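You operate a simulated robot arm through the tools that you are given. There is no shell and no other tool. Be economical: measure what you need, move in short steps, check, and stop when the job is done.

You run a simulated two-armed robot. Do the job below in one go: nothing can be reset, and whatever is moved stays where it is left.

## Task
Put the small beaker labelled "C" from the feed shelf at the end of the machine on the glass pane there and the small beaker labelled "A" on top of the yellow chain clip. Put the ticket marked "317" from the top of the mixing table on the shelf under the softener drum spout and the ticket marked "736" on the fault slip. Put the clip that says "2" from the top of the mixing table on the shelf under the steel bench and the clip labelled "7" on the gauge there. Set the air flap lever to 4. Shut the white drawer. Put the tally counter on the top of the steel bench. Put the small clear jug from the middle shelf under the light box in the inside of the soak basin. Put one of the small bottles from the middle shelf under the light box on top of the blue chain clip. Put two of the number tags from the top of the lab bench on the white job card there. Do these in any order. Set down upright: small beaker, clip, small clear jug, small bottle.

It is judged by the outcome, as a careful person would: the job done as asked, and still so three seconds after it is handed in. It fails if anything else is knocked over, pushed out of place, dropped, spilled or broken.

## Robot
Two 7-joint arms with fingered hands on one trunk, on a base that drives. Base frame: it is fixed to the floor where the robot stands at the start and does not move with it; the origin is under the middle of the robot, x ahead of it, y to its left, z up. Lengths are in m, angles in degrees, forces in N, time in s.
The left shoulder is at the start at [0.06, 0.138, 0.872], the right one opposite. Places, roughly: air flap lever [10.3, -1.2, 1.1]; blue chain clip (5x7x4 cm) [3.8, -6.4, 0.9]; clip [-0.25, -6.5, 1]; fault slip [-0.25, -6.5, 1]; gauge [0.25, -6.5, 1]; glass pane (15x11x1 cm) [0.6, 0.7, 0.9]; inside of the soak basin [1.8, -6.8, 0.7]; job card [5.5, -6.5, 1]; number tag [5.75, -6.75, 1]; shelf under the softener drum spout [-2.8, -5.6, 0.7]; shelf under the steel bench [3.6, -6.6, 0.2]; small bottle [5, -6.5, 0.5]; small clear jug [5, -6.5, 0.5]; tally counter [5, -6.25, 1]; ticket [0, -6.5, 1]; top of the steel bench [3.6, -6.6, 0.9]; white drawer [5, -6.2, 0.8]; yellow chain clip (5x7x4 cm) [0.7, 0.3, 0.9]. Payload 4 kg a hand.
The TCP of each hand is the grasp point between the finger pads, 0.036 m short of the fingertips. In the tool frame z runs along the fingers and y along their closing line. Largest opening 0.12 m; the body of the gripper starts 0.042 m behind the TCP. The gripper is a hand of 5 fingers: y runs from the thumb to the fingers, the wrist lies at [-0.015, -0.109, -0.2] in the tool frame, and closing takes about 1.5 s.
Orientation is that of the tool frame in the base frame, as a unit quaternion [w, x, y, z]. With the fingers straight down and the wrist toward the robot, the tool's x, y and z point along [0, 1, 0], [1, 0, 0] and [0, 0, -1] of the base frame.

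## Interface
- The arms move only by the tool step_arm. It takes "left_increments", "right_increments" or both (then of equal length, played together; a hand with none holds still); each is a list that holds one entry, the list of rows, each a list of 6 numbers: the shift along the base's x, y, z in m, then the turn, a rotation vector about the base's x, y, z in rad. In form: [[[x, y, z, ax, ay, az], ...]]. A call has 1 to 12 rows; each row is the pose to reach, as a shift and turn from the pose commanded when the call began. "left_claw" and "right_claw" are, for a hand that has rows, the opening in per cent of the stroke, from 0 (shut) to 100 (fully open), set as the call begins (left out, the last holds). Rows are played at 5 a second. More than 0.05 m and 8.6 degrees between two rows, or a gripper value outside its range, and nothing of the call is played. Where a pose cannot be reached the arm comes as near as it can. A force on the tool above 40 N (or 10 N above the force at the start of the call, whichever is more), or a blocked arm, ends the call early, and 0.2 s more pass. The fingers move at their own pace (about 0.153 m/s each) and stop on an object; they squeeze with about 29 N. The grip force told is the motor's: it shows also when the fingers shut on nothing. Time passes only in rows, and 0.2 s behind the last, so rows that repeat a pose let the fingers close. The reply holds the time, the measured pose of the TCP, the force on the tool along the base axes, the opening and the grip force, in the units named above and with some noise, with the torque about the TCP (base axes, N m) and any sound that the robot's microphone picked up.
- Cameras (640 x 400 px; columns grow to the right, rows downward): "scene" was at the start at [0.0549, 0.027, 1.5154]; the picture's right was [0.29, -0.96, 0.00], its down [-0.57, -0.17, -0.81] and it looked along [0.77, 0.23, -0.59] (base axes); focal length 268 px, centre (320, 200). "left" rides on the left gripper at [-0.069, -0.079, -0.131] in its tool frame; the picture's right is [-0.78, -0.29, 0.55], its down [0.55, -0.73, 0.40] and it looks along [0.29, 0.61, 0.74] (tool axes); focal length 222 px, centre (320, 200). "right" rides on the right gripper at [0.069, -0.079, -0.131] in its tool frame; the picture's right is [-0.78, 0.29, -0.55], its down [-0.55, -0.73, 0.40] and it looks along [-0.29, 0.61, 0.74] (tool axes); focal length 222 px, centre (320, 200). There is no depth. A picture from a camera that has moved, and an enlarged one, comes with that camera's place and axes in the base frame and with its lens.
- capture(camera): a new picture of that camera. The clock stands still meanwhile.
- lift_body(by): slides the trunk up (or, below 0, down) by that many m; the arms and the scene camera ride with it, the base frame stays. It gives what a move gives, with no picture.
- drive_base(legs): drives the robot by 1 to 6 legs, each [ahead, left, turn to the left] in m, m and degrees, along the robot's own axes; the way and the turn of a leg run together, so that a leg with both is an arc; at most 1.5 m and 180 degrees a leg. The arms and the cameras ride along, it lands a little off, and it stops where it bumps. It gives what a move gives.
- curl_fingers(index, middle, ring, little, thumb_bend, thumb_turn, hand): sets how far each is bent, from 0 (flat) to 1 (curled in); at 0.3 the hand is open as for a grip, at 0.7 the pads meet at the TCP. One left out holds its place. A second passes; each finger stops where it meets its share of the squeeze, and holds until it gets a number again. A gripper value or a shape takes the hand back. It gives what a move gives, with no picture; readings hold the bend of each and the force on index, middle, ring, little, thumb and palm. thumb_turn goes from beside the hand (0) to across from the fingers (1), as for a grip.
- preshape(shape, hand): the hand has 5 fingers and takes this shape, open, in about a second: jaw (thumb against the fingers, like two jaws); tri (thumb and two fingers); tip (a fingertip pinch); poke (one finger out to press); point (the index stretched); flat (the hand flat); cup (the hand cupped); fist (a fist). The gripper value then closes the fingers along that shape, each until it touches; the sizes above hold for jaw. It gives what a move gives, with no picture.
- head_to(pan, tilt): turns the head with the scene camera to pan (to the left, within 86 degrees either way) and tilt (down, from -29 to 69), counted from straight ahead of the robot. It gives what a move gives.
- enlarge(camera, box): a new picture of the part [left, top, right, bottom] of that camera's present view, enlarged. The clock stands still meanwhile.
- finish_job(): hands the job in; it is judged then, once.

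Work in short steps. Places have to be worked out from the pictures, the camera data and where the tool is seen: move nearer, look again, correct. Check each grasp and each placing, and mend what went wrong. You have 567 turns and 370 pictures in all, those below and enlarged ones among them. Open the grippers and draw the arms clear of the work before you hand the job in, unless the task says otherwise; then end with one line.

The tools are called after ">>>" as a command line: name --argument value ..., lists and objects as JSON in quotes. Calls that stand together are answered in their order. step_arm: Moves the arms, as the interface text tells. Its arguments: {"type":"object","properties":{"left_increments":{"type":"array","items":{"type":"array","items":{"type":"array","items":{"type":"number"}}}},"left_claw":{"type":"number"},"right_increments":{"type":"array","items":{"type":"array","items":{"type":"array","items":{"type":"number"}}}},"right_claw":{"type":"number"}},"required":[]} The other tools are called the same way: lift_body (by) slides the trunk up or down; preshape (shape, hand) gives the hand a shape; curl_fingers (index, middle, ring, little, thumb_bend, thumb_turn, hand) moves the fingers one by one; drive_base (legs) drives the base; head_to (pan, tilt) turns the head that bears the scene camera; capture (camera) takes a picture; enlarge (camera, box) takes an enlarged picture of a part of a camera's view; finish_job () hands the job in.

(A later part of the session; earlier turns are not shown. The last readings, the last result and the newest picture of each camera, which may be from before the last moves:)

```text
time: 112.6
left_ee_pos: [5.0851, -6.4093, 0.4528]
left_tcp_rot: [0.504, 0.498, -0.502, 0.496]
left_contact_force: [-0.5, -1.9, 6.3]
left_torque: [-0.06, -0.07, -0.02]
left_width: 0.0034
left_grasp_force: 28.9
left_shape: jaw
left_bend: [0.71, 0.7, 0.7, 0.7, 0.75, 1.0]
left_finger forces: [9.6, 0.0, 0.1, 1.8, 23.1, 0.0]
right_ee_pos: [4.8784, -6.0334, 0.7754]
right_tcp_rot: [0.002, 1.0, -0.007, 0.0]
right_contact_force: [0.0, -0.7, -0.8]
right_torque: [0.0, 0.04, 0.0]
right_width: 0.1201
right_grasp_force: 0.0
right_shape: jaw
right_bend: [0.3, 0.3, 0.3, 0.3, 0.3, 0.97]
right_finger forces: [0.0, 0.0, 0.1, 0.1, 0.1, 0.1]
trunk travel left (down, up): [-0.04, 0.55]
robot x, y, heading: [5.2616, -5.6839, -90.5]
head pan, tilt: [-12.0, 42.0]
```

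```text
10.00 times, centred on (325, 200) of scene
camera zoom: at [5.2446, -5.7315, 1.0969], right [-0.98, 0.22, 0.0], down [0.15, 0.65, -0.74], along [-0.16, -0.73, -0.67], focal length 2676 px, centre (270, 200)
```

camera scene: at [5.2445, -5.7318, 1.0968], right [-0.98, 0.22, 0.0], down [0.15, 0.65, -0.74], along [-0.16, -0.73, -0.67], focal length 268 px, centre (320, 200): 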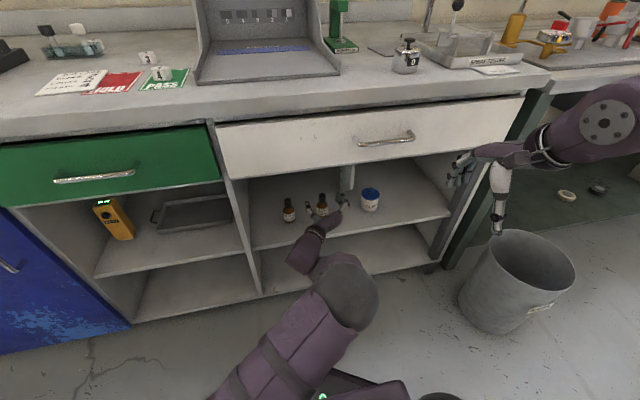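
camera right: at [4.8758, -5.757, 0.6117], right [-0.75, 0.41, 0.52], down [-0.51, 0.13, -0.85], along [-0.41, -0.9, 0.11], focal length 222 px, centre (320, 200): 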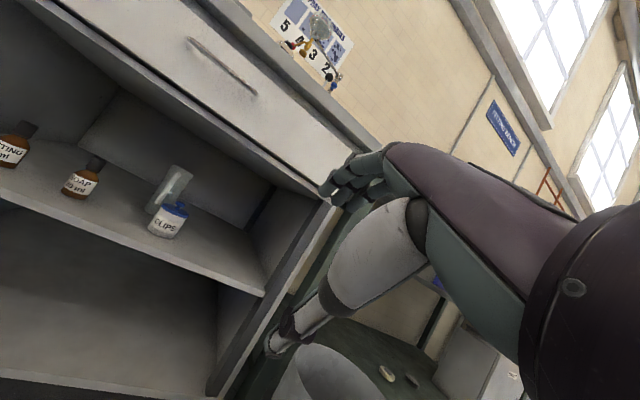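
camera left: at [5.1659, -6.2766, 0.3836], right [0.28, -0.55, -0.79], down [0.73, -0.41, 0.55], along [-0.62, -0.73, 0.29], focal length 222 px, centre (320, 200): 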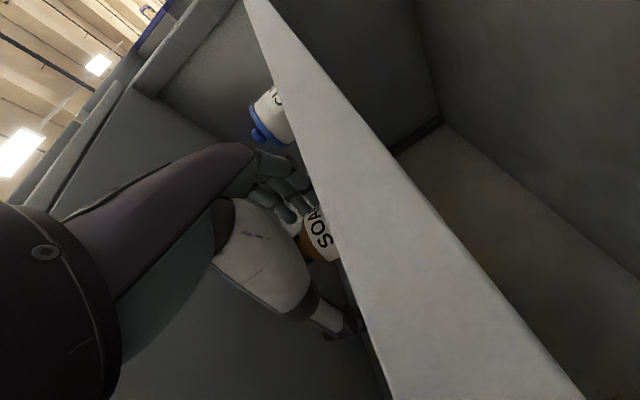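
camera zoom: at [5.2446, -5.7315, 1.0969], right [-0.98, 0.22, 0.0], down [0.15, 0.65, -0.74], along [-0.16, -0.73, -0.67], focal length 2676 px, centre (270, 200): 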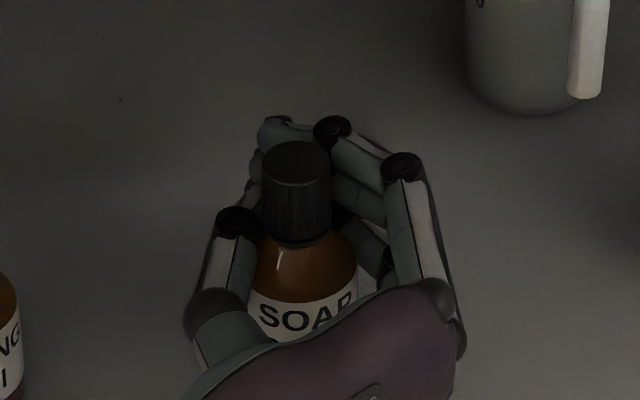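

The bottle is caged behind the pads (too close to the palm). I reopen to 75 %, back off 2.5 cm and close again.

>>> step_arm --left_increments '[[[0, 0, 0, 0, 0, 0], [0, 0, 0, 0, 0, 0], [0, 0, 0, 0, 0, 0], [0, 0, 0, 0, 0, 0], [0, 0, 0, 0, 0, 0], [0, 0.012, 0.002, 0, 0, 0], [0, 0.025, 0.003, 0, 0, 0]]]' --left_claw 75

>>> enlarge --camera "scene" --box '[290, 170, 370, 220]'

```text
time: 114.2
left_ee_pos: [5.0873, -6.3826, 0.456]
left_tcp_rot: [0.504, 0.498, -0.503, 0.495]
left_contact_force: [0.3, 0.5, -0.2]
left_torque: [0.04, 0.01, 0.0]
left_width: 0.0897
left_grasp_force: 0.1
left_shape: jaw
left_bend: [0.34, 0.37, 0.35, 0.56, 0.4, 0.99]
left_finger forces: [0.0, 0.0, 0.0, 0.1, 0.0, 0.0]
right_ee_pos: [4.8793, -6.0346, 0.7757]
right_tcp_rot: [0.001, 1.0, -0.008, -0.001]
right_contact_force: [0.5, -0.4, -0.5]
right_torque: [0.0, -0.04, -0.03]
right_width: 0.1201
right_grasp_force: 0.1
right_shape: jaw
right_bend: [0.3, 0.3, 0.3, 0.3, 0.3, 0.97]
right_finger forces: [0.1, 0.0, 0.0, 0.0, 0.0, 0.0]
trunk travel left (down, up): [-0.04, 0.55]
robot x, y, heading: [5.2599, -5.681, -90.6]
head pan, tilt: [-12.0, 42.0]
```

```text
8.00 times, centred on (330, 195) of scene
camera zoom: at [5.2445, -5.732, 1.0968], right [-0.98, 0.22, 0.0], down [0.15, 0.65, -0.74], along [-0.16, -0.73, -0.67], focal length 2141 px, centre (240, 240)
```

zoom: 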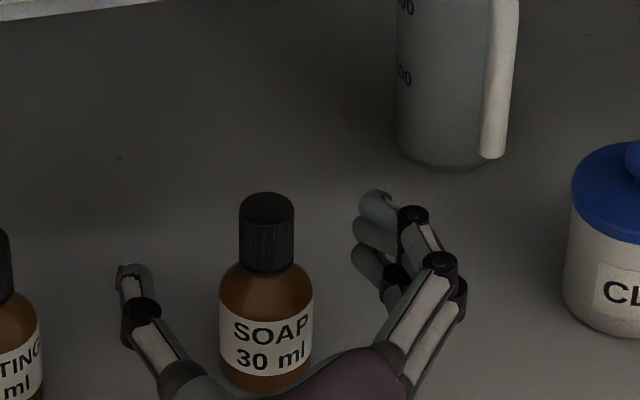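

I close again with the pads further out.

>>> step_arm --left_increments '[[[0, 0, 0, 0, 0, 0], [0, 0, 0, 0, 0, 0], [0, 0, 0, 0, 0, 0], [0, 0, 0, 0, 0, 0], [0, 0, 0, 0, 0, 0], [0, 0, 0, 0, 0, 0], [0, 0, 0, 0, 0, 0], [0, 0, 0, 0, 0, 0]]]' --left_claw 0

>>> enlarge --camera "scene" --box '[290, 170, 370, 220]'

```text
time: 116.0
left_ee_pos: [5.0858, -6.3825, 0.4563]
left_tcp_rot: [0.504, 0.497, -0.503, 0.496]
left_contact_force: [-0.5, -1.1, 4.6]
left_torque: [-0.17, -0.13, -0.04]
left_width: 0.0209
left_grasp_force: 29.0
left_shape: jaw
left_bend: [0.53, 0.63, 0.61, 0.71, 0.71, 1.0]
left_finger forces: [11.5, 7.8, 4.1, 0.0, 21.5, 0.0]
right_ee_pos: [4.878, -6.0346, 0.775]
right_tcp_rot: [0.002, 1.0, -0.008, -0.001]
right_contact_force: [0.0, -0.2, 0.6]
right_torque: [-0.01, 0.01, 0.02]
right_width: 0.1199
right_grasp_force: 0.1
right_shape: jaw
right_bend: [0.3, 0.3, 0.3, 0.3, 0.3, 0.97]
right_finger forces: [0.0, 0.0, 0.0, 0.1, 0.0, 0.1]
trunk travel left (down, up): [-0.04, 0.55]
robot x, y, heading: [5.2578, -5.6808, -90.5]
head pan, tilt: [-12.0, 42.0]
```

```text
8.00 times, centred on (330, 195) of scene
camera zoom: at [5.2446, -5.7316, 1.0968], right [-0.98, 0.22, 0.0], down [0.15, 0.65, -0.74], along [-0.16, -0.73, -0.67], focal length 2141 px, centre (240, 240)
```

zoom: 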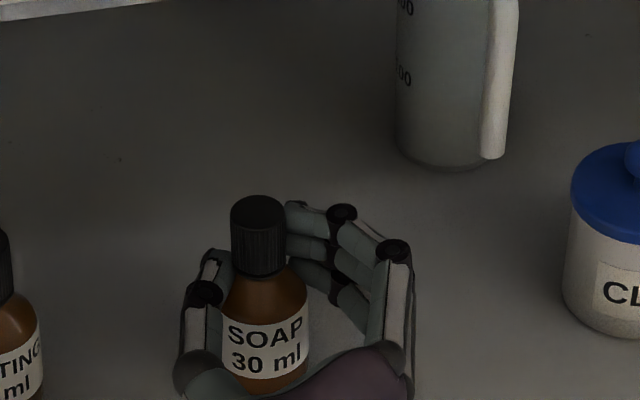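

A proper grip now (index, middle, ring against thumb). I lift 3 cm and check.

>>> step_arm --left_increments '[[[0, 0, 0.01, 0, 0, 0], [0, 0, 0.02, 0, 0, 0], [0, 0, 0.035, 0, 0, 0]]]'

>>> enlarge --camera "scene" --box '[260, 160, 420, 260]'

```text
time: 116.8
left_ee_pos: [5.0866, -6.383, 0.49]
left_tcp_rot: [-0.502, -0.498, 0.503, -0.496]
left_contact_force: [0.7, 0.1, -0.3]
left_torque: [-0.03, 0.02, -0.02]
left_width: 0.0139
left_grasp_force: 29.3
left_shape: jaw
left_bend: [0.74, 0.72, 0.65, 0.71, 0.79, 1.0]
left_finger forces: [0.0, 0.0, 0.0, 0.1, 0.0, 0.0]
right_ee_pos: [4.8789, -6.0345, 0.7748]
right_tcp_rot: [0.001, 1.0, -0.008, -0.001]
right_contact_force: [-0.7, 0.6, -0.3]
right_torque: [-0.01, 0.0, 0.0]
right_width: 0.12
right_grasp_force: 0.1
right_shape: jaw
right_bend: [0.3, 0.3, 0.3, 0.3, 0.3, 0.97]
right_finger forces: [0.0, 0.0, 0.0, 0.0, 0.0, 0.1]
trunk travel left (down, up): [-0.04, 0.55]
robot x, y, heading: [5.2612, -5.6798, -90.4]
head pan, tilt: [-12.0, 42.0]
```

```text
4.00 times, centred on (340, 210) of scene
camera zoom: at [5.2445, -5.732, 1.0968], right [-0.98, 0.22, 0.0], down [0.15, 0.65, -0.74], along [-0.16, -0.73, -0.67], focal length 1070 px, centre (240, 160)
```

zoom: 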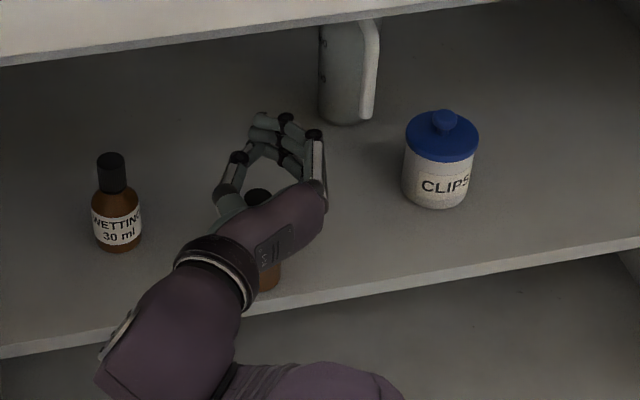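

The bottle squeezed out toward the front but looks upright. I look from the wrist camera before moving anything.

>>> capture --camera "left"

>>> enlarge --camera "scene" --box '[290, 190, 350, 240]'

>>> capture --camera "right"

```text
278 pictures are left
camera left: at [5.167, -6.2501, 0.4214], right [0.28, -0.55, -0.79], down [0.73, -0.41, 0.55], along [-0.62, -0.73, 0.29], focal length 222 px, centre (320, 200)
```

left: 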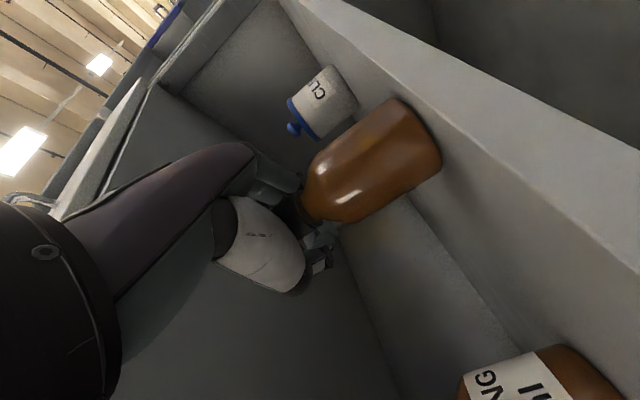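

```text
8.00 times, centred on (320, 215) of scene
camera zoom: at [5.2445, -5.732, 1.0968], right [-0.98, 0.22, 0.0], down [0.15, 0.65, -0.74], along [-0.16, -0.73, -0.67], focal length 2141 px, centre (320, 80)
```

zoom: 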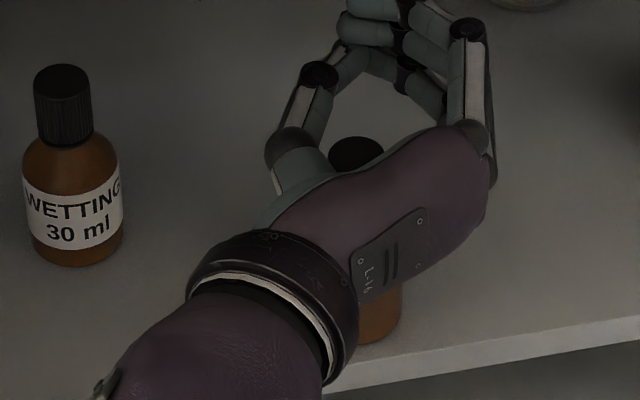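

```text
276 pictures are left
camera right: at [4.9494, -5.9548, 0.9053], right [-0.79, -0.28, 0.55], down [-0.54, 0.74, -0.4], along [-0.3, -0.61, -0.73], focal length 222 px, centre (320, 200)
```

right: 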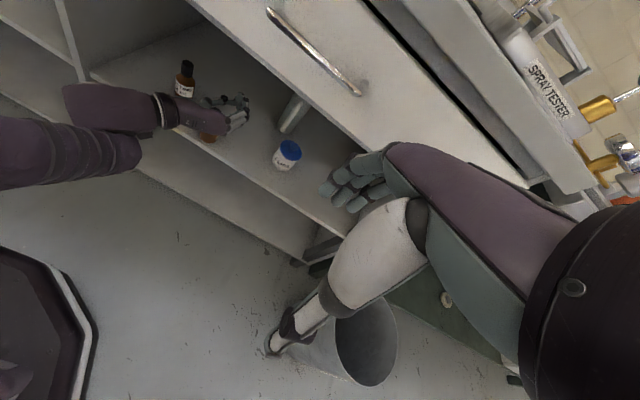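

The cap stands inside the finger ring without contact (all finger forces zero). I lift the hand straight up slowly to clear it.

>>> step_arm --left_increments '[[[0, 0, 0.012, 0, 0, 0], [0, 0, 0.025, 0, 0, 0], [0, 0, 0.04, 0, 0, 0], [0, 0, 0.055, 0, 0, 0], [0, 0, 0.07, 0, 0, 0]]]'

>>> enlarge --camera "scene" --box '[270, 160, 390, 250]'

>>> capture --camera "left"

```text
time: 118.0
left_ee_pos: [5.0848, -6.3823, 0.5601]
left_tcp_rot: [0.504, 0.498, -0.503, 0.495]
left_contact_force: [-0.2, -0.4, -0.3]
left_torque: [-0.02, 0.02, 0.01]
left_width: 0.0133
left_grasp_force: 29.5
left_shape: jaw
left_bend: [0.74, 0.72, 0.65, 0.71, 0.79, 1.0]
left_finger forces: [0.0, 0.0, 0.0, 0.0, 0.1, 0.0]
right_ee_pos: [4.8792, -6.0336, 0.7741]
right_tcp_rot: [0.001, 1.0, -0.008, -0.001]
right_contact_force: [-0.4, -0.9, -0.3]
right_torque: [0.0, 0.02, -0.01]
right_width: 0.1201
right_grasp_force: 0.1
right_shape: jaw
right_bend: [0.3, 0.3, 0.3, 0.3, 0.3, 0.97]
right_finger forces: [0.1, 0.0, 0.0, 0.0, 0.0, 0.1]
trunk travel left (down, up): [-0.04, 0.55]
robot x, y, heading: [5.2604, -5.6832, -90.7]
head pan, tilt: [-12.0, 42.0]
```

```text
4.44 times, centred on (330, 205) of scene
camera zoom: at [5.2445, -5.7319, 1.0968], right [-0.98, 0.22, 0.0], down [0.15, 0.65, -0.74], along [-0.16, -0.73, -0.67], focal length 1189 px, centre (276, 178)
```

zoom: 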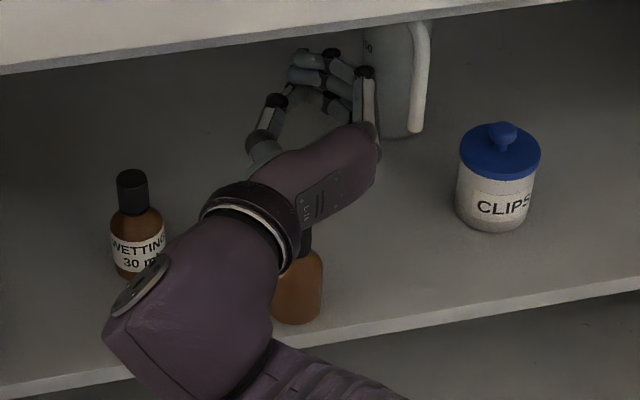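

```text
274 pictures are left
camera left: at [5.1655, -6.2501, 0.4921], right [0.28, -0.55, -0.79], down [0.73, -0.41, 0.55], along [-0.62, -0.73, 0.29], focal length 222 px, centre (320, 200)
```

left: 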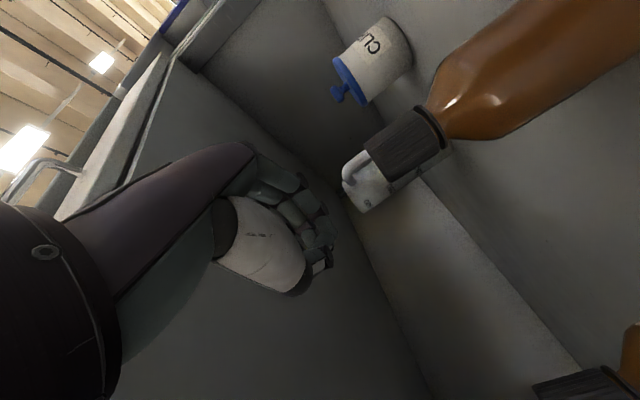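

The bottle is upright at about [5.097,-6.345], 1.5 cm from the edge. I will grip it by cap and neck instead: back out above it, open to 60 %, then come in at z≈0.485.

>>> step_arm --left_increments '[[[0, 0.03, 0, 0, 0, 0], [0, 0.06, 0, 0, 0, 0], [0.006, 0.09, 0, 0, 0, 0], [0.012, 0.12, 0, 0, 0, 0], [0.016, 0.15, 0, 0, 0, 0]]]'

>>> step_arm --left_increments '[[[0, 0, -0.02, 0, 0, 0], [0, 0, -0.04, 0, 0, 0], [0, 0, -0.06, 0, 0, 0], [0, 0, -0.073, 0, 0, 0], [0, 0, -0.073, 0, 0, 0]]]' --left_claw 60

>>> enlarge --camera "scene" --box '[270, 160, 390, 250]'

>>> capture --camera "left"

```text
time: 119.2
left_ee_pos: [5.1033, -6.2316, 0.5593]
left_tcp_rot: [0.504, 0.497, -0.503, 0.496]
left_contact_force: [-0.1, 0.0, 0.4]
left_torque: [-0.02, 0.01, -0.01]
left_width: 0.0133
left_grasp_force: 29.1
left_shape: jaw
left_bend: [0.74, 0.72, 0.65, 0.71, 0.79, 1.0]
left_finger forces: [0.1, 0.0, 0.0, 0.0, 0.1, 0.0]
right_ee_pos: [4.878, -6.0339, 0.7756]
right_tcp_rot: [0.001, 1.0, -0.007, -0.001]
right_contact_force: [0.3, -0.8, -0.1]
right_torque: [0.06, 0.01, 0.02]
right_width: 0.12
right_grasp_force: 0.0
right_shape: jaw
right_bend: [0.3, 0.3, 0.3, 0.3, 0.3, 0.97]
right_finger forces: [0.1, 0.1, 0.0, 0.0, 0.1, 0.1]
trunk travel left (down, up): [-0.04, 0.55]
robot x, y, heading: [5.2603, -5.6794, -90.9]
head pan, tilt: [-12.0, 42.0]
```

```text
time: 120.4
left_ee_pos: [5.1023, -6.2339, 0.4859]
left_tcp_rot: [0.504, 0.498, -0.503, 0.495]
left_contact_force: [0.0, 0.1, 0.4]
left_torque: [-0.01, -0.01, 0.01]
left_width: 0.0718
left_grasp_force: 0.2
left_shape: jaw
left_bend: [0.38, 0.42, 0.4, 0.65, 0.48, 1.0]
left_finger forces: [0.0, 0.0, 0.0, 0.0, 0.0, 0.1]
right_ee_pos: [4.8781, -6.0346, 0.7739]
right_tcp_rot: [0.001, 1.0, -0.008, -0.001]
right_contact_force: [0.2, -0.1, 0.1]
right_torque: [-0.01, -0.03, 0.01]
right_width: 0.12
right_grasp_force: 0.0
right_shape: jaw
right_bend: [0.3, 0.3, 0.3, 0.3, 0.3, 0.97]
right_finger forces: [0.0, 0.0, 0.0, 0.0, 0.0, 0.0]
trunk travel left (down, up): [-0.04, 0.55]
robot x, y, heading: [5.2615, -5.6832, -90.6]
head pan, tilt: [-12.0, 42.0]
```

```text
4.44 times, centred on (330, 205) of scene
camera zoom: at [5.2445, -5.7318, 1.0968], right [-0.98, 0.22, 0.0], down [0.15, 0.65, -0.74], along [-0.16, -0.73, -0.67], focal length 1189 px, centre (276, 178)
```

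zoom: 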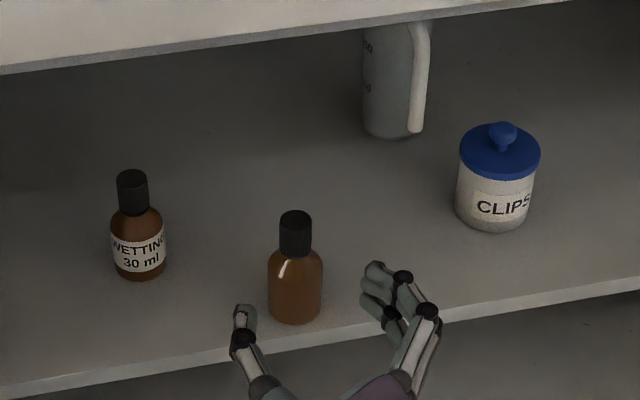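

```text
272 pictures are left
camera left: at [5.1824, -6.1015, 0.4182], right [0.28, -0.55, -0.79], down [0.73, -0.41, 0.55], along [-0.62, -0.73, 0.29], focal length 222 px, centre (320, 200)
```

left: 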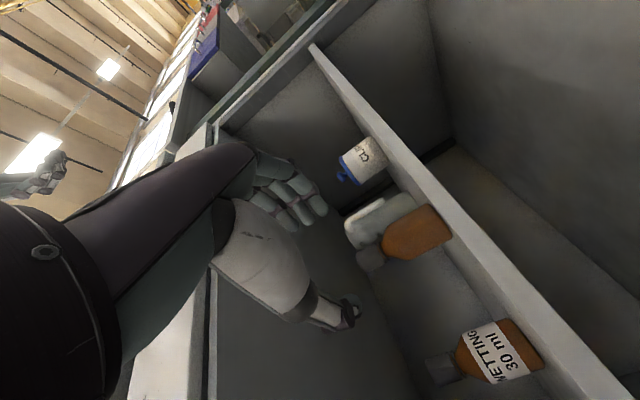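

The bottle stands at [5.097,-6.340]. I advance around its cap at z=0.486.

>>> step_arm --left_increments '[[[0, -0.03, 0, 0, 0, 0], [0, -0.06, 0, 0, 0, 0], [0, -0.08, 0, 0, 0, 0], [0, -0.1, 0, 0, 0, 0]]]'

>>> enlarge --camera "scene" --box '[290, 180, 350, 230]'

>>> capture --camera "left"

```text
time: 121.4
left_ee_pos: [5.1036, -6.3335, 0.4876]
left_tcp_rot: [0.504, 0.498, -0.503, 0.496]
left_contact_force: [0.5, 0.8, 0.2]
left_torque: [0.02, 0.0, 0.01]
left_width: 0.0717
left_grasp_force: 0.1
left_shape: jaw
left_bend: [0.38, 0.42, 0.4, 0.65, 0.48, 1.0]
left_finger forces: [0.0, 0.0, 0.0, 0.1, 0.0, 0.1]
right_ee_pos: [4.8794, -6.0327, 0.7741]
right_tcp_rot: [0.0, 1.0, -0.008, -0.001]
right_contact_force: [-0.5, 0.3, 0.8]
right_torque: [-0.02, 0.02, 0.01]
right_width: 0.1201
right_grasp_force: 0.1
right_shape: jaw
right_bend: [0.3, 0.3, 0.3, 0.3, 0.3, 0.97]
right_finger forces: [0.1, 0.1, 0.1, 0.0, 0.0, 0.0]
trunk travel left (down, up): [-0.04, 0.55]
robot x, y, heading: [5.2619, -5.6805, -90.7]
head pan, tilt: [-12.0, 42.0]
```

```text
8.00 times, centred on (320, 205) of scene
camera zoom: at [5.2445, -5.7318, 1.0968], right [-0.98, 0.22, 0.0], down [0.15, 0.65, -0.74], along [-0.16, -0.73, -0.67], focal length 2141 px, centre (320, 160)
```

zoom: 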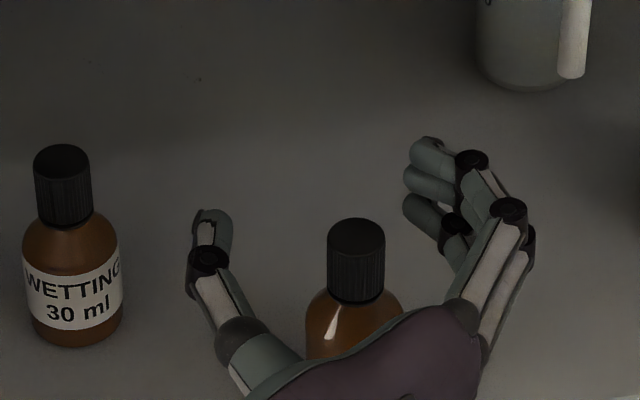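

```text
270 pictures are left
camera left: at [5.1841, -6.2014, 0.4187], right [0.28, -0.55, -0.79], down [0.73, -0.41, 0.55], along [-0.62, -0.73, 0.29], focal length 222 px, centre (320, 200)
```

left: 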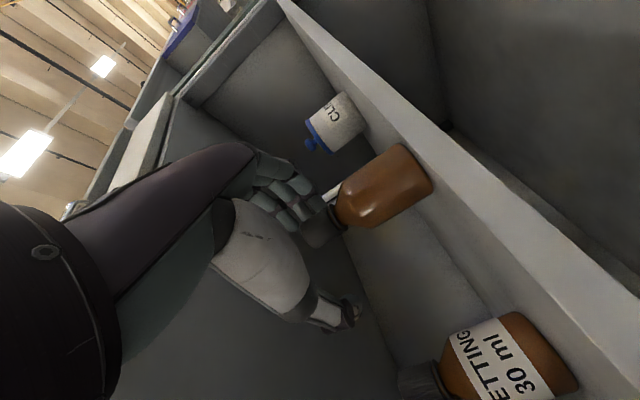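

The wrist and scene views show the cap sits closer to the palm than the pads. I back off 2.3 cm and close.

>>> step_arm --left_increments '[[[0, 0.012, 0, 0, 0, 0], [0, 0.023, 0, 0, 0, 0], [0, 0.023, 0, 0, 0, 0]]]'

>>> step_arm --left_increments '[[[0, 0, 0, 0, 0, 0], [0, 0, 0, 0, 0, 0], [0, 0, 0, 0, 0, 0], [0, 0, 0, 0, 0, 0], [0, 0, 0, 0, 0, 0], [0, 0, 0, 0, 0, 0], [0, 0, 0, 0, 0, 0], [0, 0, 0, 0, 0, 0]]]' --left_claw 0

>>> enlarge --camera "scene" --box '[290, 180, 350, 230]'

>>> capture --camera "left"

```text
time: 122.2
left_ee_pos: [5.1028, -6.3097, 0.4877]
left_tcp_rot: [-0.503, -0.497, 0.504, -0.496]
left_contact_force: [0.6, 0.3, 0.6]
left_torque: [-0.01, -0.03, -0.02]
left_width: 0.072
left_grasp_force: 0.1
left_shape: jaw
left_bend: [0.38, 0.42, 0.4, 0.65, 0.48, 1.0]
left_finger forces: [0.1, 0.1, 0.1, 0.0, 0.1, 0.1]
right_ee_pos: [4.8776, -6.0336, 0.7742]
right_tcp_rot: [0.0, 1.0, -0.008, -0.001]
right_contact_force: [-0.5, 0.3, -0.1]
right_torque: [0.0, -0.01, -0.01]
right_width: 0.12
right_grasp_force: 0.1
right_shape: jaw
right_bend: [0.3, 0.3, 0.3, 0.3, 0.3, 0.97]
right_finger forces: [0.0, 0.0, 0.0, 0.0, 0.0, 0.1]
trunk travel left (down, up): [-0.04, 0.55]
robot x, y, heading: [5.2589, -5.6819, -90.5]
head pan, tilt: [-12.0, 42.0]
```

```text
time: 124.0
left_ee_pos: [5.103, -6.3104, 0.4882]
left_tcp_rot: [0.504, 0.498, -0.503, 0.495]
left_contact_force: [0.0, 0.8, 1.9]
left_torque: [-0.01, 0.01, -0.01]
left_width: 0.009
left_grasp_force: 29.4
left_shape: jaw
left_bend: [0.6, 0.71, 0.7, 0.69, 0.72, 1.0]
left_finger forces: [21.1, 4.2, 0.0, 0.1, 22.9, 0.0]
right_ee_pos: [4.8786, -6.0344, 0.7749]
right_tcp_rot: [0.001, 1.0, -0.008, -0.001]
right_contact_force: [-0.3, 0.0, -0.1]
right_torque: [0.03, -0.01, 0.01]
right_width: 0.1199
right_grasp_force: 0.1
right_shape: jaw
right_bend: [0.3, 0.3, 0.3, 0.3, 0.3, 0.97]
right_finger forces: [0.1, 0.0, 0.0, 0.1, 0.0, 0.0]
trunk travel left (down, up): [-0.04, 0.55]
robot x, y, heading: [5.26, -5.683, -90.7]
head pan, tilt: [-12.0, 42.0]
```

```text
8.00 times, centred on (320, 205) of scene
camera zoom: at [5.2445, -5.7318, 1.0968], right [-0.98, 0.22, 0.0], down [0.15, 0.65, -0.74], along [-0.16, -0.73, -0.67], focal length 2141 px, centre (320, 160)
```

zoom: 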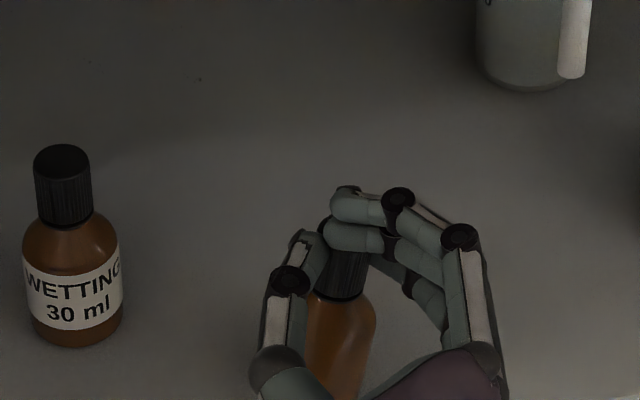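

```text
268 pictures are left
camera left: at [5.1833, -6.1781, 0.4196], right [0.28, -0.55, -0.79], down [0.73, -0.41, 0.55], along [-0.62, -0.73, 0.29], focal length 222 px, centre (320, 200)
```

left: 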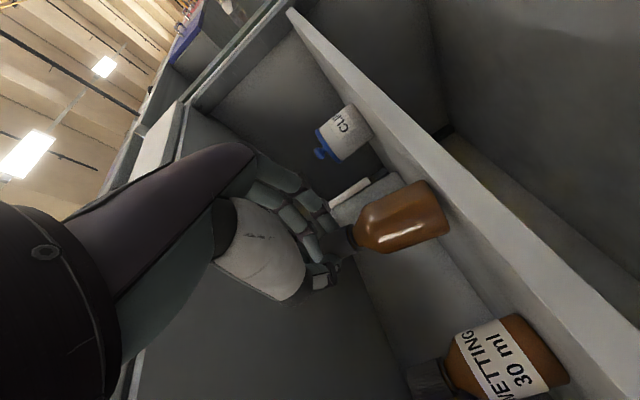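

Index (21 N), middle and thumb hold the cap. I lift 1.5 cm slowly and check.

>>> step_arm --left_increments '[[[0, 0, 0.004, 0, 0, 0], [0, 0, 0.008, 0, 0, 0], [0, 0, 0.012, 0, 0, 0], [0, 0, 0.016, 0, 0, 0]]]'

>>> enlarge --camera "scene" --box '[290, 180, 350, 230]'

>>> capture --camera "left"

```text
time: 125.0
left_ee_pos: [5.1016, -6.3103, 0.5039]
left_tcp_rot: [-0.503, -0.497, 0.504, -0.497]
left_contact_force: [-0.1, 0.1, -1.1]
left_torque: [0.05, -0.01, 0.01]
left_width: 0.0085
left_grasp_force: 28.8
left_shape: jaw
left_bend: [0.6, 0.71, 0.7, 0.69, 0.72, 1.0]
left_finger forces: [20.7, 4.6, 0.0, 0.0, 22.8, 0.0]
right_ee_pos: [4.879, -6.0343, 0.7755]
right_tcp_rot: [0.001, 1.0, -0.008, 0.0]
right_contact_force: [0.4, -0.7, -0.6]
right_torque: [-0.02, -0.03, 0.04]
right_width: 0.1198
right_grasp_force: 0.0
right_shape: jaw
right_bend: [0.3, 0.3, 0.3, 0.3, 0.3, 0.97]
right_finger forces: [0.1, 0.0, 0.0, 0.0, 0.0, 0.1]
trunk travel left (down, up): [-0.04, 0.55]
robot x, y, heading: [5.2626, -5.6791, -90.6]
head pan, tilt: [-12.0, 42.0]
```

```text
8.00 times, centred on (320, 205) of scene
camera zoom: at [5.2445, -5.732, 1.0968], right [-0.98, 0.22, 0.0], down [0.15, 0.65, -0.74], along [-0.16, -0.73, -0.67], focal length 2141 px, centre (320, 160)
```

zoom: 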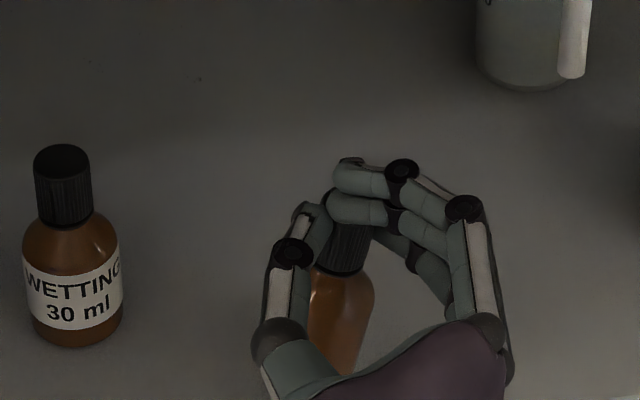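

```text
266 pictures are left
camera left: at [5.1823, -6.1778, 0.4346], right [0.28, -0.55, -0.79], down [0.73, -0.41, 0.55], along [-0.62, -0.73, 0.29], focal length 222 px, centre (320, 200)
```

left: 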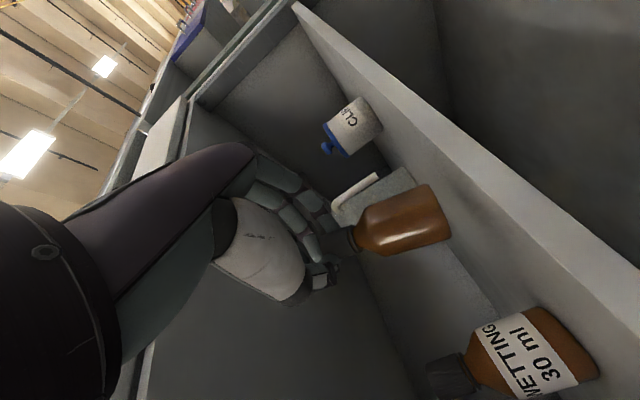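

The bottle came up with the hand, upright. I raise 1.5 cm more and withdraw it straight out of the shelf.

>>> step_arm --left_increments '[[[0, 0, 0.015, 0, 0, 0], [0, 0.03, 0.015, 0, 0, 0], [0, 0.06, 0.015, 0, 0, 0], [0, 0.09, 0.015, 0, 0, 0], [0, 0.12, 0.015, 0, 0, 0], [0, 0.15, 0.015, 0, 0, 0]]]'

>>> drive_base --legs '[[-0.3, 0, 0]]'

>>> capture --camera "scene"

>>> capture --camera "left"

```text
time: 126.6
left_ee_pos: [5.1393, -6.1884, 0.5196]
left_tcp_rot: [0.482, 0.529, -0.477, 0.51]
left_contact_force: [0.2, -0.4, -0.5]
left_torque: [0.0, -0.02, 0.0]
left_width: 0.0084
left_grasp_force: 28.9
left_shape: jaw
left_bend: [0.6, 0.71, 0.7, 0.69, 0.72, 1.0]
left_finger forces: [20.9, 4.9, 0.0, 0.0, 22.7, 0.1]
right_ee_pos: [4.8795, -6.0338, 0.7746]
right_tcp_rot: [0.001, 1.0, -0.006, -0.001]
right_contact_force: [0.3, -0.6, 0.2]
right_torque: [0.06, -0.02, 0.01]
right_width: 0.12
right_grasp_force: 0.0
right_shape: jaw
right_bend: [0.3, 0.3, 0.3, 0.3, 0.3, 0.97]
right_finger forces: [0.0, 0.0, 0.0, 0.0, 0.0, 0.0]
trunk travel left (down, up): [-0.04, 0.55]
robot x, y, heading: [5.2629, -5.6831, -90.5]
head pan, tilt: [-12.0, 42.0]
stopped in row 6 (left hand): the arm was blocked; the commanded pose is now the measured one
```

```text
time: 128.7
left_ee_pos: [5.1389, -5.8898, 0.5193]
left_tcp_rot: [0.484, 0.527, -0.479, 0.509]
left_contact_force: [-0.4, 0.6, -0.2]
left_torque: [0.04, 0.02, 0.02]
left_width: 0.0085
left_grasp_force: 29.7
left_shape: jaw
left_bend: [0.6, 0.71, 0.7, 0.69, 0.72, 1.0]
left_finger forces: [20.8, 4.8, 0.0, 0.0, 22.7, 0.0]
right_ee_pos: [4.8821, -5.7327, 0.7752]
right_tcp_rot: [0.001, 1.0, -0.01, -0.001]
right_contact_force: [-0.3, -1.3, 0.4]
right_torque: [-0.01, 0.02, 0.0]
right_width: 0.1201
right_grasp_force: 0.0
right_shape: jaw
right_bend: [0.3, 0.3, 0.3, 0.3, 0.3, 0.97]
right_finger forces: [0.0, 0.0, 0.0, 0.0, 0.1, 0.0]
trunk travel left (down, up): [-0.04, 0.55]
robot x, y, heading: [5.2647, -5.3838, -91.1]
head pan, tilt: [-12.0, 42.0]
```

```text
265 pictures are left
camera scene: at [5.2482, -5.4325, 1.0968], right [-0.97, 0.22, 0.0], down [0.15, 0.65, -0.74], along [-0.17, -0.72, -0.67], focal length 268 px, centre (320, 200)
```

scene: 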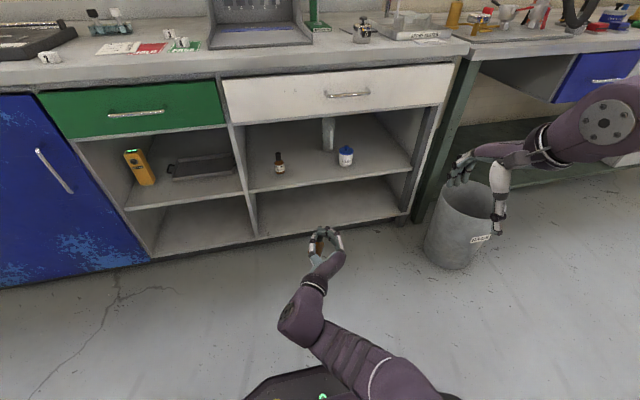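

```text
264 pictures are left
camera left: at [5.2069, -5.75, 0.45], right [0.31, -0.52, -0.8], down [0.77, -0.35, 0.53], along [-0.55, -0.78, 0.29], focal length 222 px, centre (320, 200)
```

left: 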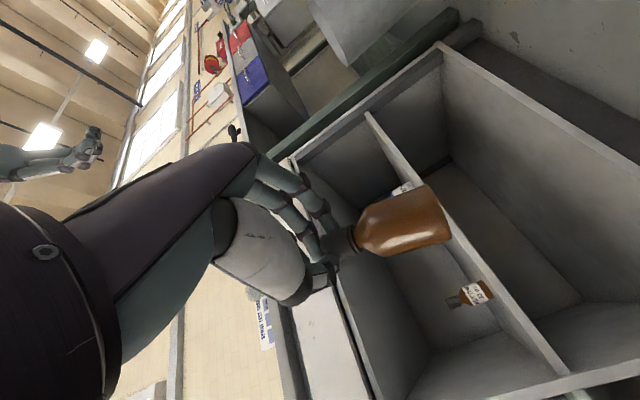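

Bottle secured and out. I raise the trunk by 0.5 m for the bench-top work.

>>> lift_body --by 0.5

>>> step_arm --left_increments '[[[0.02, 0, 0.03, 0, 0, 0], [0.04, 0, 0.06, 0, 0, 0], [0.06, 0, 0.09, 0, 0, 0], [0.08, 0, 0.12, 0, 0, 0]]]'

>>> head_to --pan -15 --tilt 40

>>> capture --camera "scene"

```text
refused: 0.5 is not a number from -0.4 to 0.4
```

```text
time: 129.9
left_ee_pos: [5.2573, -5.9072, 0.6239]
left_tcp_rot: [0.452, 0.55, -0.467, 0.525]
left_contact_force: [-0.7, 0.8, 0.3]
left_torque: [0.01, 0.0, -0.02]
left_width: 0.0085
left_grasp_force: 29.4
left_shape: jaw
left_bend: [0.6, 0.71, 0.7, 0.69, 0.72, 1.0]
left_finger forces: [21.0, 5.0, 0.1, 0.0, 22.7, 0.0]
right_ee_pos: [4.8794, -5.7325, 0.7749]
right_tcp_rot: [0.001, 1.0, -0.009, -0.001]
right_contact_force: [0.6, -0.9, -0.9]
right_torque: [0.0, -0.01, -0.01]
right_width: 0.1199
right_grasp_force: 0.0
right_shape: jaw
right_bend: [0.3, 0.3, 0.3, 0.3, 0.3, 0.97]
right_finger forces: [0.0, 0.0, 0.1, 0.1, 0.0, 0.1]
trunk travel left (down, up): [-0.04, 0.55]
robot x, y, heading: [5.2642, -5.3836, -90.7]
head pan, tilt: [-12.0, 42.0]
stopped in row 4 (left hand): the arm was blocked; the commanded pose is now the measured one
```

```text
time: 130.5
left_ee_pos: [5.2568, -5.9064, 0.6238]
left_tcp_rot: [0.452, 0.549, -0.467, 0.526]
left_contact_force: [0.4, 0.6, -1.0]
left_torque: [0.02, 0.03, 0.0]
left_width: 0.0086
left_grasp_force: 28.6
left_shape: jaw
left_bend: [0.6, 0.71, 0.7, 0.69, 0.72, 1.0]
left_finger forces: [21.0, 5.0, 0.0, 0.0, 22.7, 0.1]
right_ee_pos: [4.8799, -5.733, 0.7744]
right_tcp_rot: [0.002, 1.0, -0.01, -0.001]
right_contact_force: [0.1, 0.2, -0.5]
right_torque: [-0.01, 0.01, 0.01]
right_width: 0.1201
right_grasp_force: 0.1
right_shape: jaw
right_bend: [0.3, 0.3, 0.3, 0.3, 0.3, 0.97]
right_finger forces: [0.1, 0.0, 0.0, 0.0, 0.0, 0.0]
trunk travel left (down, up): [-0.04, 0.55]
robot x, y, heading: [5.2661, -5.3783, -90.7]
head pan, tilt: [-15.0, 40.0]
```

```text
263 pictures are left
camera scene: at [5.2436, -5.4327, 1.0997], right [-0.96, 0.27, 0.0], down [0.18, 0.62, -0.77], along [-0.21, -0.74, -0.64], focal length 268 px, centre (320, 200)
```

scene: 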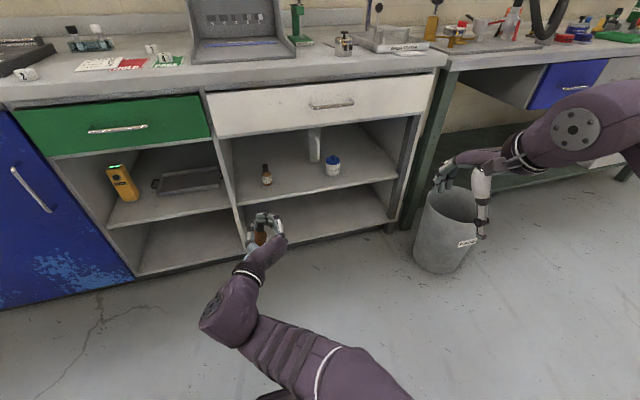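

The lift is limited to 0.4 per call; I do 0.4 then 0.12, and look again.

>>> lift_body --by 0.4

>>> lift_body --by 0.12

>>> head_to --pan -10 --tilt 42

>>> capture --camera "scene"

```text
time: 134.3
left_ee_pos: [5.2572, -5.9077, 1.0243]
left_tcp_rot: [0.452, 0.549, -0.467, 0.525]
left_contact_force: [0.0, -1.3, -1.2]
left_torque: [0.01, 0.02, 0.03]
left_width: 0.0086
left_grasp_force: 29.1
left_shape: jaw
left_bend: [0.6, 0.71, 0.7, 0.69, 0.72, 1.0]
left_finger forces: [21.2, 5.1, 0.1, 0.0, 22.7, 0.1]
right_ee_pos: [4.8807, -5.7327, 1.1738]
right_tcp_rot: [0.002, 1.0, -0.011, 0.0]
right_contact_force: [-0.5, 0.0, -0.7]
right_torque: [-0.01, -0.02, 0.03]
right_width: 0.1201
right_grasp_force: 0.0
right_shape: jaw
right_bend: [0.3, 0.3, 0.3, 0.3, 0.3, 0.97]
right_finger forces: [0.0, 0.0, 0.0, 0.0, 0.0, 0.0]
trunk travel left (down, up): [-0.44, 0.15]
robot x, y, heading: [5.2655, -5.3827, -90.8]
head pan, tilt: [-15.0, 40.0]
```

```text
time: 135.8
left_ee_pos: [5.257, -5.908, 1.1442]
left_tcp_rot: [0.451, 0.549, -0.467, 0.526]
left_contact_force: [0.7, 0.6, -0.6]
left_torque: [0.01, 0.0, -0.03]
left_width: 0.0087
left_grasp_force: 28.6
left_shape: jaw
left_bend: [0.6, 0.71, 0.7, 0.69, 0.72, 1.0]
left_finger forces: [21.2, 5.0, 0.1, 0.0, 22.6, 0.1]
right_ee_pos: [4.8811, -5.7327, 1.2947]
right_tcp_rot: [0.001, 1.0, -0.01, -0.001]
right_contact_force: [-0.5, 0.8, -0.5]
right_torque: [0.01, 0.01, 0.0]
right_width: 0.12
right_grasp_force: 0.0
right_shape: jaw
right_bend: [0.3, 0.3, 0.3, 0.3, 0.3, 0.97]
right_finger forces: [0.0, 0.0, 0.0, 0.0, 0.0, 0.0]
trunk travel left (down, up): [-0.56, 0.03]
robot x, y, heading: [5.2678, -5.3852, -91.0]
head pan, tilt: [-15.0, 40.0]
```

```text
time: 136.5
left_ee_pos: [5.2565, -5.9073, 1.145]
left_tcp_rot: [0.452, 0.549, -0.466, 0.526]
left_contact_force: [0.1, 0.4, -0.8]
left_torque: [0.04, -0.01, 0.0]
left_width: 0.0084
left_grasp_force: 28.5
left_shape: jaw
left_bend: [0.6, 0.71, 0.7, 0.69, 0.72, 1.0]
left_finger forces: [21.2, 5.0, 0.1, 0.0, 22.7, 0.1]
right_ee_pos: [4.8812, -5.7331, 1.2942]
right_tcp_rot: [0.001, 1.0, -0.01, -0.001]
right_contact_force: [-0.7, -0.4, -0.3]
right_torque: [-0.01, -0.01, 0.0]
right_width: 0.1198
right_grasp_force: 0.1
right_shape: jaw
right_bend: [0.3, 0.3, 0.3, 0.3, 0.3, 0.97]
right_finger forces: [0.1, 0.1, 0.1, 0.0, 0.1, 0.0]
trunk travel left (down, up): [-0.56, 0.03]
robot x, y, heading: [5.2648, -5.381, -91.0]
head pan, tilt: [-10.0, 42.0]
```

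```text
262 pictures are left
camera scene: at [5.251, -5.4331, 1.6168], right [-0.98, 0.19, 0.0], down [0.13, 0.66, -0.74], along [-0.14, -0.73, -0.67], focal length 268 px, centre (320, 200)
```

scene: 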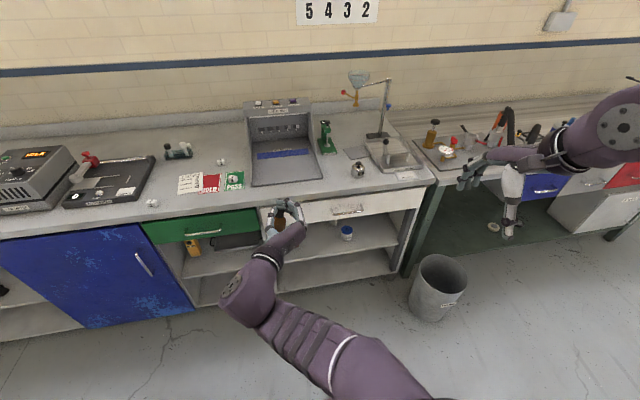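

I zoom in on the cards, white cubes and tally counter.

>>> enlarge --camera "scene" --box '[130, 130, 270, 220]'

>>> enlarge --camera "scene" --box '[310, 110, 440, 200]'

```text
4.44 times, centred on (200, 175) of scene
camera zoom: at [5.251, -5.4331, 1.6168], right [-0.98, 0.19, 0.0], down [0.13, 0.66, -0.74], along [-0.14, -0.73, -0.67], focal length 1189 px, centre (853, 311)
```

zoom: 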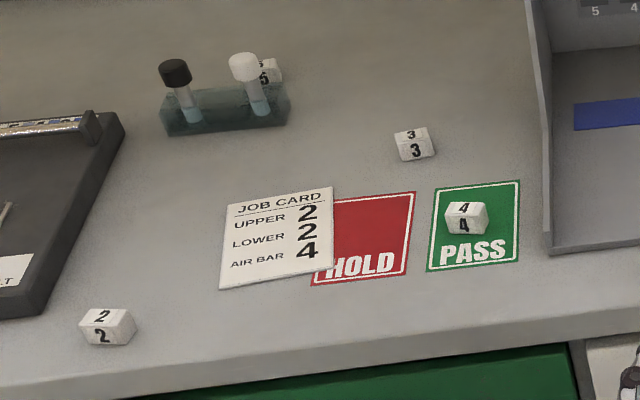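

```text
4.44 times, centred on (375, 155) of scene
camera zoom: at [5.251, -5.4331, 1.6168], right [-0.98, 0.19, 0.0], down [0.13, 0.66, -0.74], along [-0.14, -0.73, -0.67], focal length 1189 px, centre (76, 400)
```

zoom: 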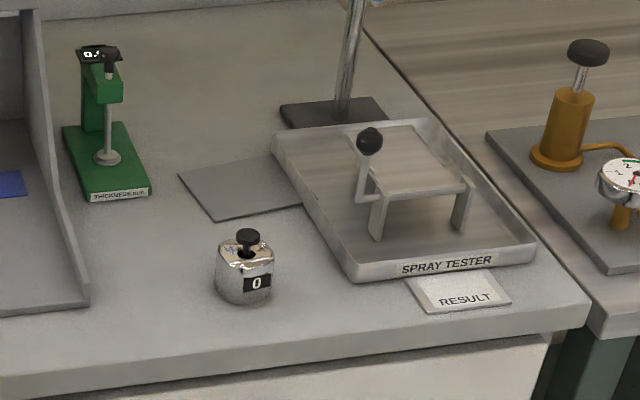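

Tags are white cubes "2","3","4","5" and the white JOB CARD is near [5.62,-6.41]; tag 2 near [5.74,-6.30], tag 3 near [5.50,-6.54]. First I try moving the left hand (bottle) out to the left for working room.

>>> step_arm --left_increments '[[[0.04, 0, 0, 0, 0, 0], [0.08, 0, 0, 0, 0, 0], [0.12, 0, 0, 0, 0, 0], [0.16, 0, 0, 0, 0, 0], [0.2, 0, 0, 0, 0, 0], [0.24, 0, 0, 0, 0, 0]]]'

>>> capture --camera "scene"

```text
time: 137.9
left_ee_pos: [5.4961, -5.9364, 1.1517]
left_tcp_rot: [0.453, 0.549, -0.467, 0.524]
left_contact_force: [-0.2, 0.1, -0.1]
left_torque: [0.0, -0.03, -0.01]
left_width: 0.008
left_grasp_force: 29.1
left_shape: jaw
left_bend: [0.6, 0.71, 0.7, 0.69, 0.73, 1.0]
left_finger forces: [18.8, 4.8, 0.0, 0.0, 21.8, 0.0]
left hand out of reach, approached as far as the arm can: row 1, 2, 3, 4, 5, 6
right_ee_pos: [4.8801, -5.7324, 1.2946]
right_tcp_rot: [0.002, 1.0, -0.01, 0.0]
right_contact_force: [-1.6, -0.2, -0.1]
right_torque: [0.01, -0.04, -0.01]
right_width: 0.1203
right_grasp_force: 0.0
right_shape: jaw
right_bend: [0.3, 0.3, 0.3, 0.3, 0.3, 0.97]
right_finger forces: [0.0, 0.0, 0.2, 0.0, 0.0, 0.0]
trunk travel left (down, up): [-0.56, 0.03]
robot x, y, heading: [5.2678, -5.3826, -90.7]
head pan, tilt: [-10.0, 42.0]
```

```text
259 pictures are left
camera scene: at [5.2501, -5.4327, 1.6168], right [-0.98, 0.19, 0.0], down [0.13, 0.66, -0.74], along [-0.14, -0.73, -0.67], focal length 268 px, centre (320, 200)
```

scene: 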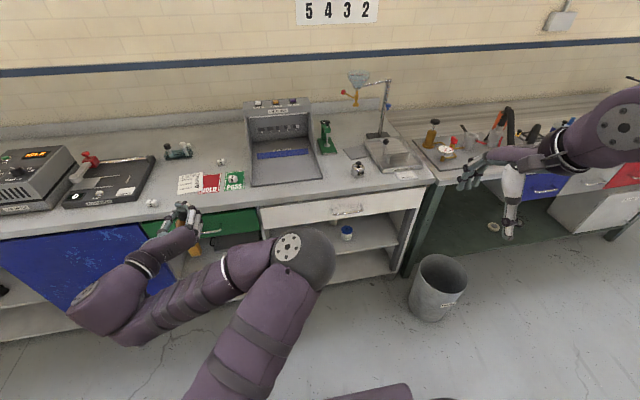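

The left hand is aside with the bottle held. I take the tally counter next: drive ahead 0.30 and right 0.27.

>>> drive_base --legs '[[0.3, -0.27, 0.8]]'

>>> head_to --pan -8 --tilt 50

>>> capture --camera "scene"

>>> capture --camera "right"

```text
time: 140.5
left_ee_pos: [5.221, -6.2412, 1.1515]
left_tcp_rot: [0.45, 0.551, -0.464, 0.528]
left_contact_force: [-0.4, 0.3, -0.6]
left_torque: [0.03, 0.02, 0.01]
left_width: 0.0082
left_grasp_force: 29.4
left_shape: jaw
left_bend: [0.6, 0.71, 0.7, 0.69, 0.73, 1.0]
left_finger forces: [18.8, 4.8, 0.1, 0.0, 21.7, 0.1]
right_ee_pos: [4.6019, -6.0439, 1.2941]
right_tcp_rot: [0.001, 1.0, -0.005, -0.001]
right_contact_force: [0.6, -0.1, 0.6]
right_torque: [0.01, -0.02, 0.0]
right_width: 0.1202
right_grasp_force: 0.0
right_shape: jaw
right_bend: [0.3, 0.3, 0.3, 0.3, 0.3, 0.97]
right_finger forces: [0.0, 0.0, 0.1, 0.1, 0.0, 0.0]
trunk travel left (down, up): [-0.56, 0.03]
robot x, y, heading: [4.9834, -5.691, -90.2]
head pan, tilt: [-10.0, 42.0]
```

```text
time: 141.2
left_ee_pos: [5.2204, -6.2404, 1.1501]
left_tcp_rot: [0.45, 0.552, -0.464, 0.528]
left_contact_force: [-0.3, 0.4, -1.1]
left_torque: [0.02, 0.04, -0.03]
left_width: 0.0078
left_grasp_force: 29.4
left_shape: jaw
left_bend: [0.6, 0.71, 0.7, 0.69, 0.73, 1.0]
left_finger forces: [18.8, 4.8, 0.0, 0.0, 21.9, 0.0]
right_ee_pos: [4.6026, -6.0427, 1.2941]
right_tcp_rot: [0.001, 1.0, -0.005, -0.001]
right_contact_force: [-0.4, 0.7, -0.3]
right_torque: [-0.04, 0.0, 0.0]
right_width: 0.1201
right_grasp_force: 0.2
right_shape: jaw
right_bend: [0.3, 0.3, 0.3, 0.3, 0.3, 0.97]
right_finger forces: [0.0, 0.0, 0.1, 0.1, 0.0, 0.1]
trunk travel left (down, up): [-0.56, 0.03]
robot x, y, heading: [4.9842, -5.6897, -90.3]
head pan, tilt: [-8.0, 50.0]
```

```text
258 pictures are left
camera scene: at [4.974, -5.7338, 1.6056], right [-0.99, 0.14, 0.0], down [0.11, 0.76, -0.64], along [-0.09, -0.64, -0.77], focal length 268 px, centre (320, 200)
```

scene: 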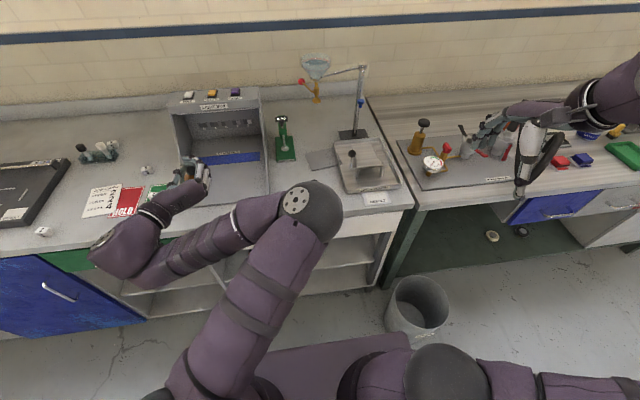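

```text
257 pictures are left
camera right: at [4.6736, -5.9636, 1.4254], right [-0.79, -0.28, 0.55], down [-0.54, 0.74, -0.4], along [-0.29, -0.61, -0.73], focal length 222 px, centre (320, 200)
```

right: 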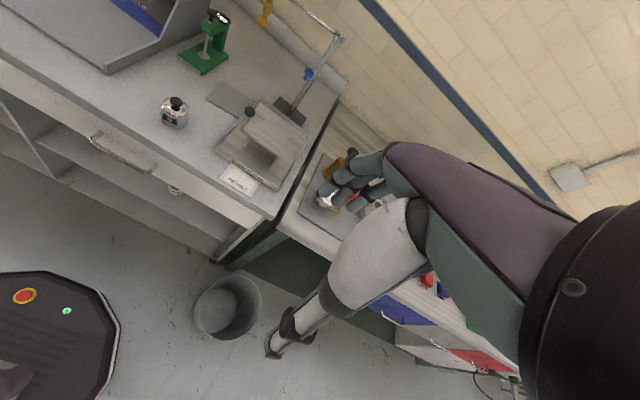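

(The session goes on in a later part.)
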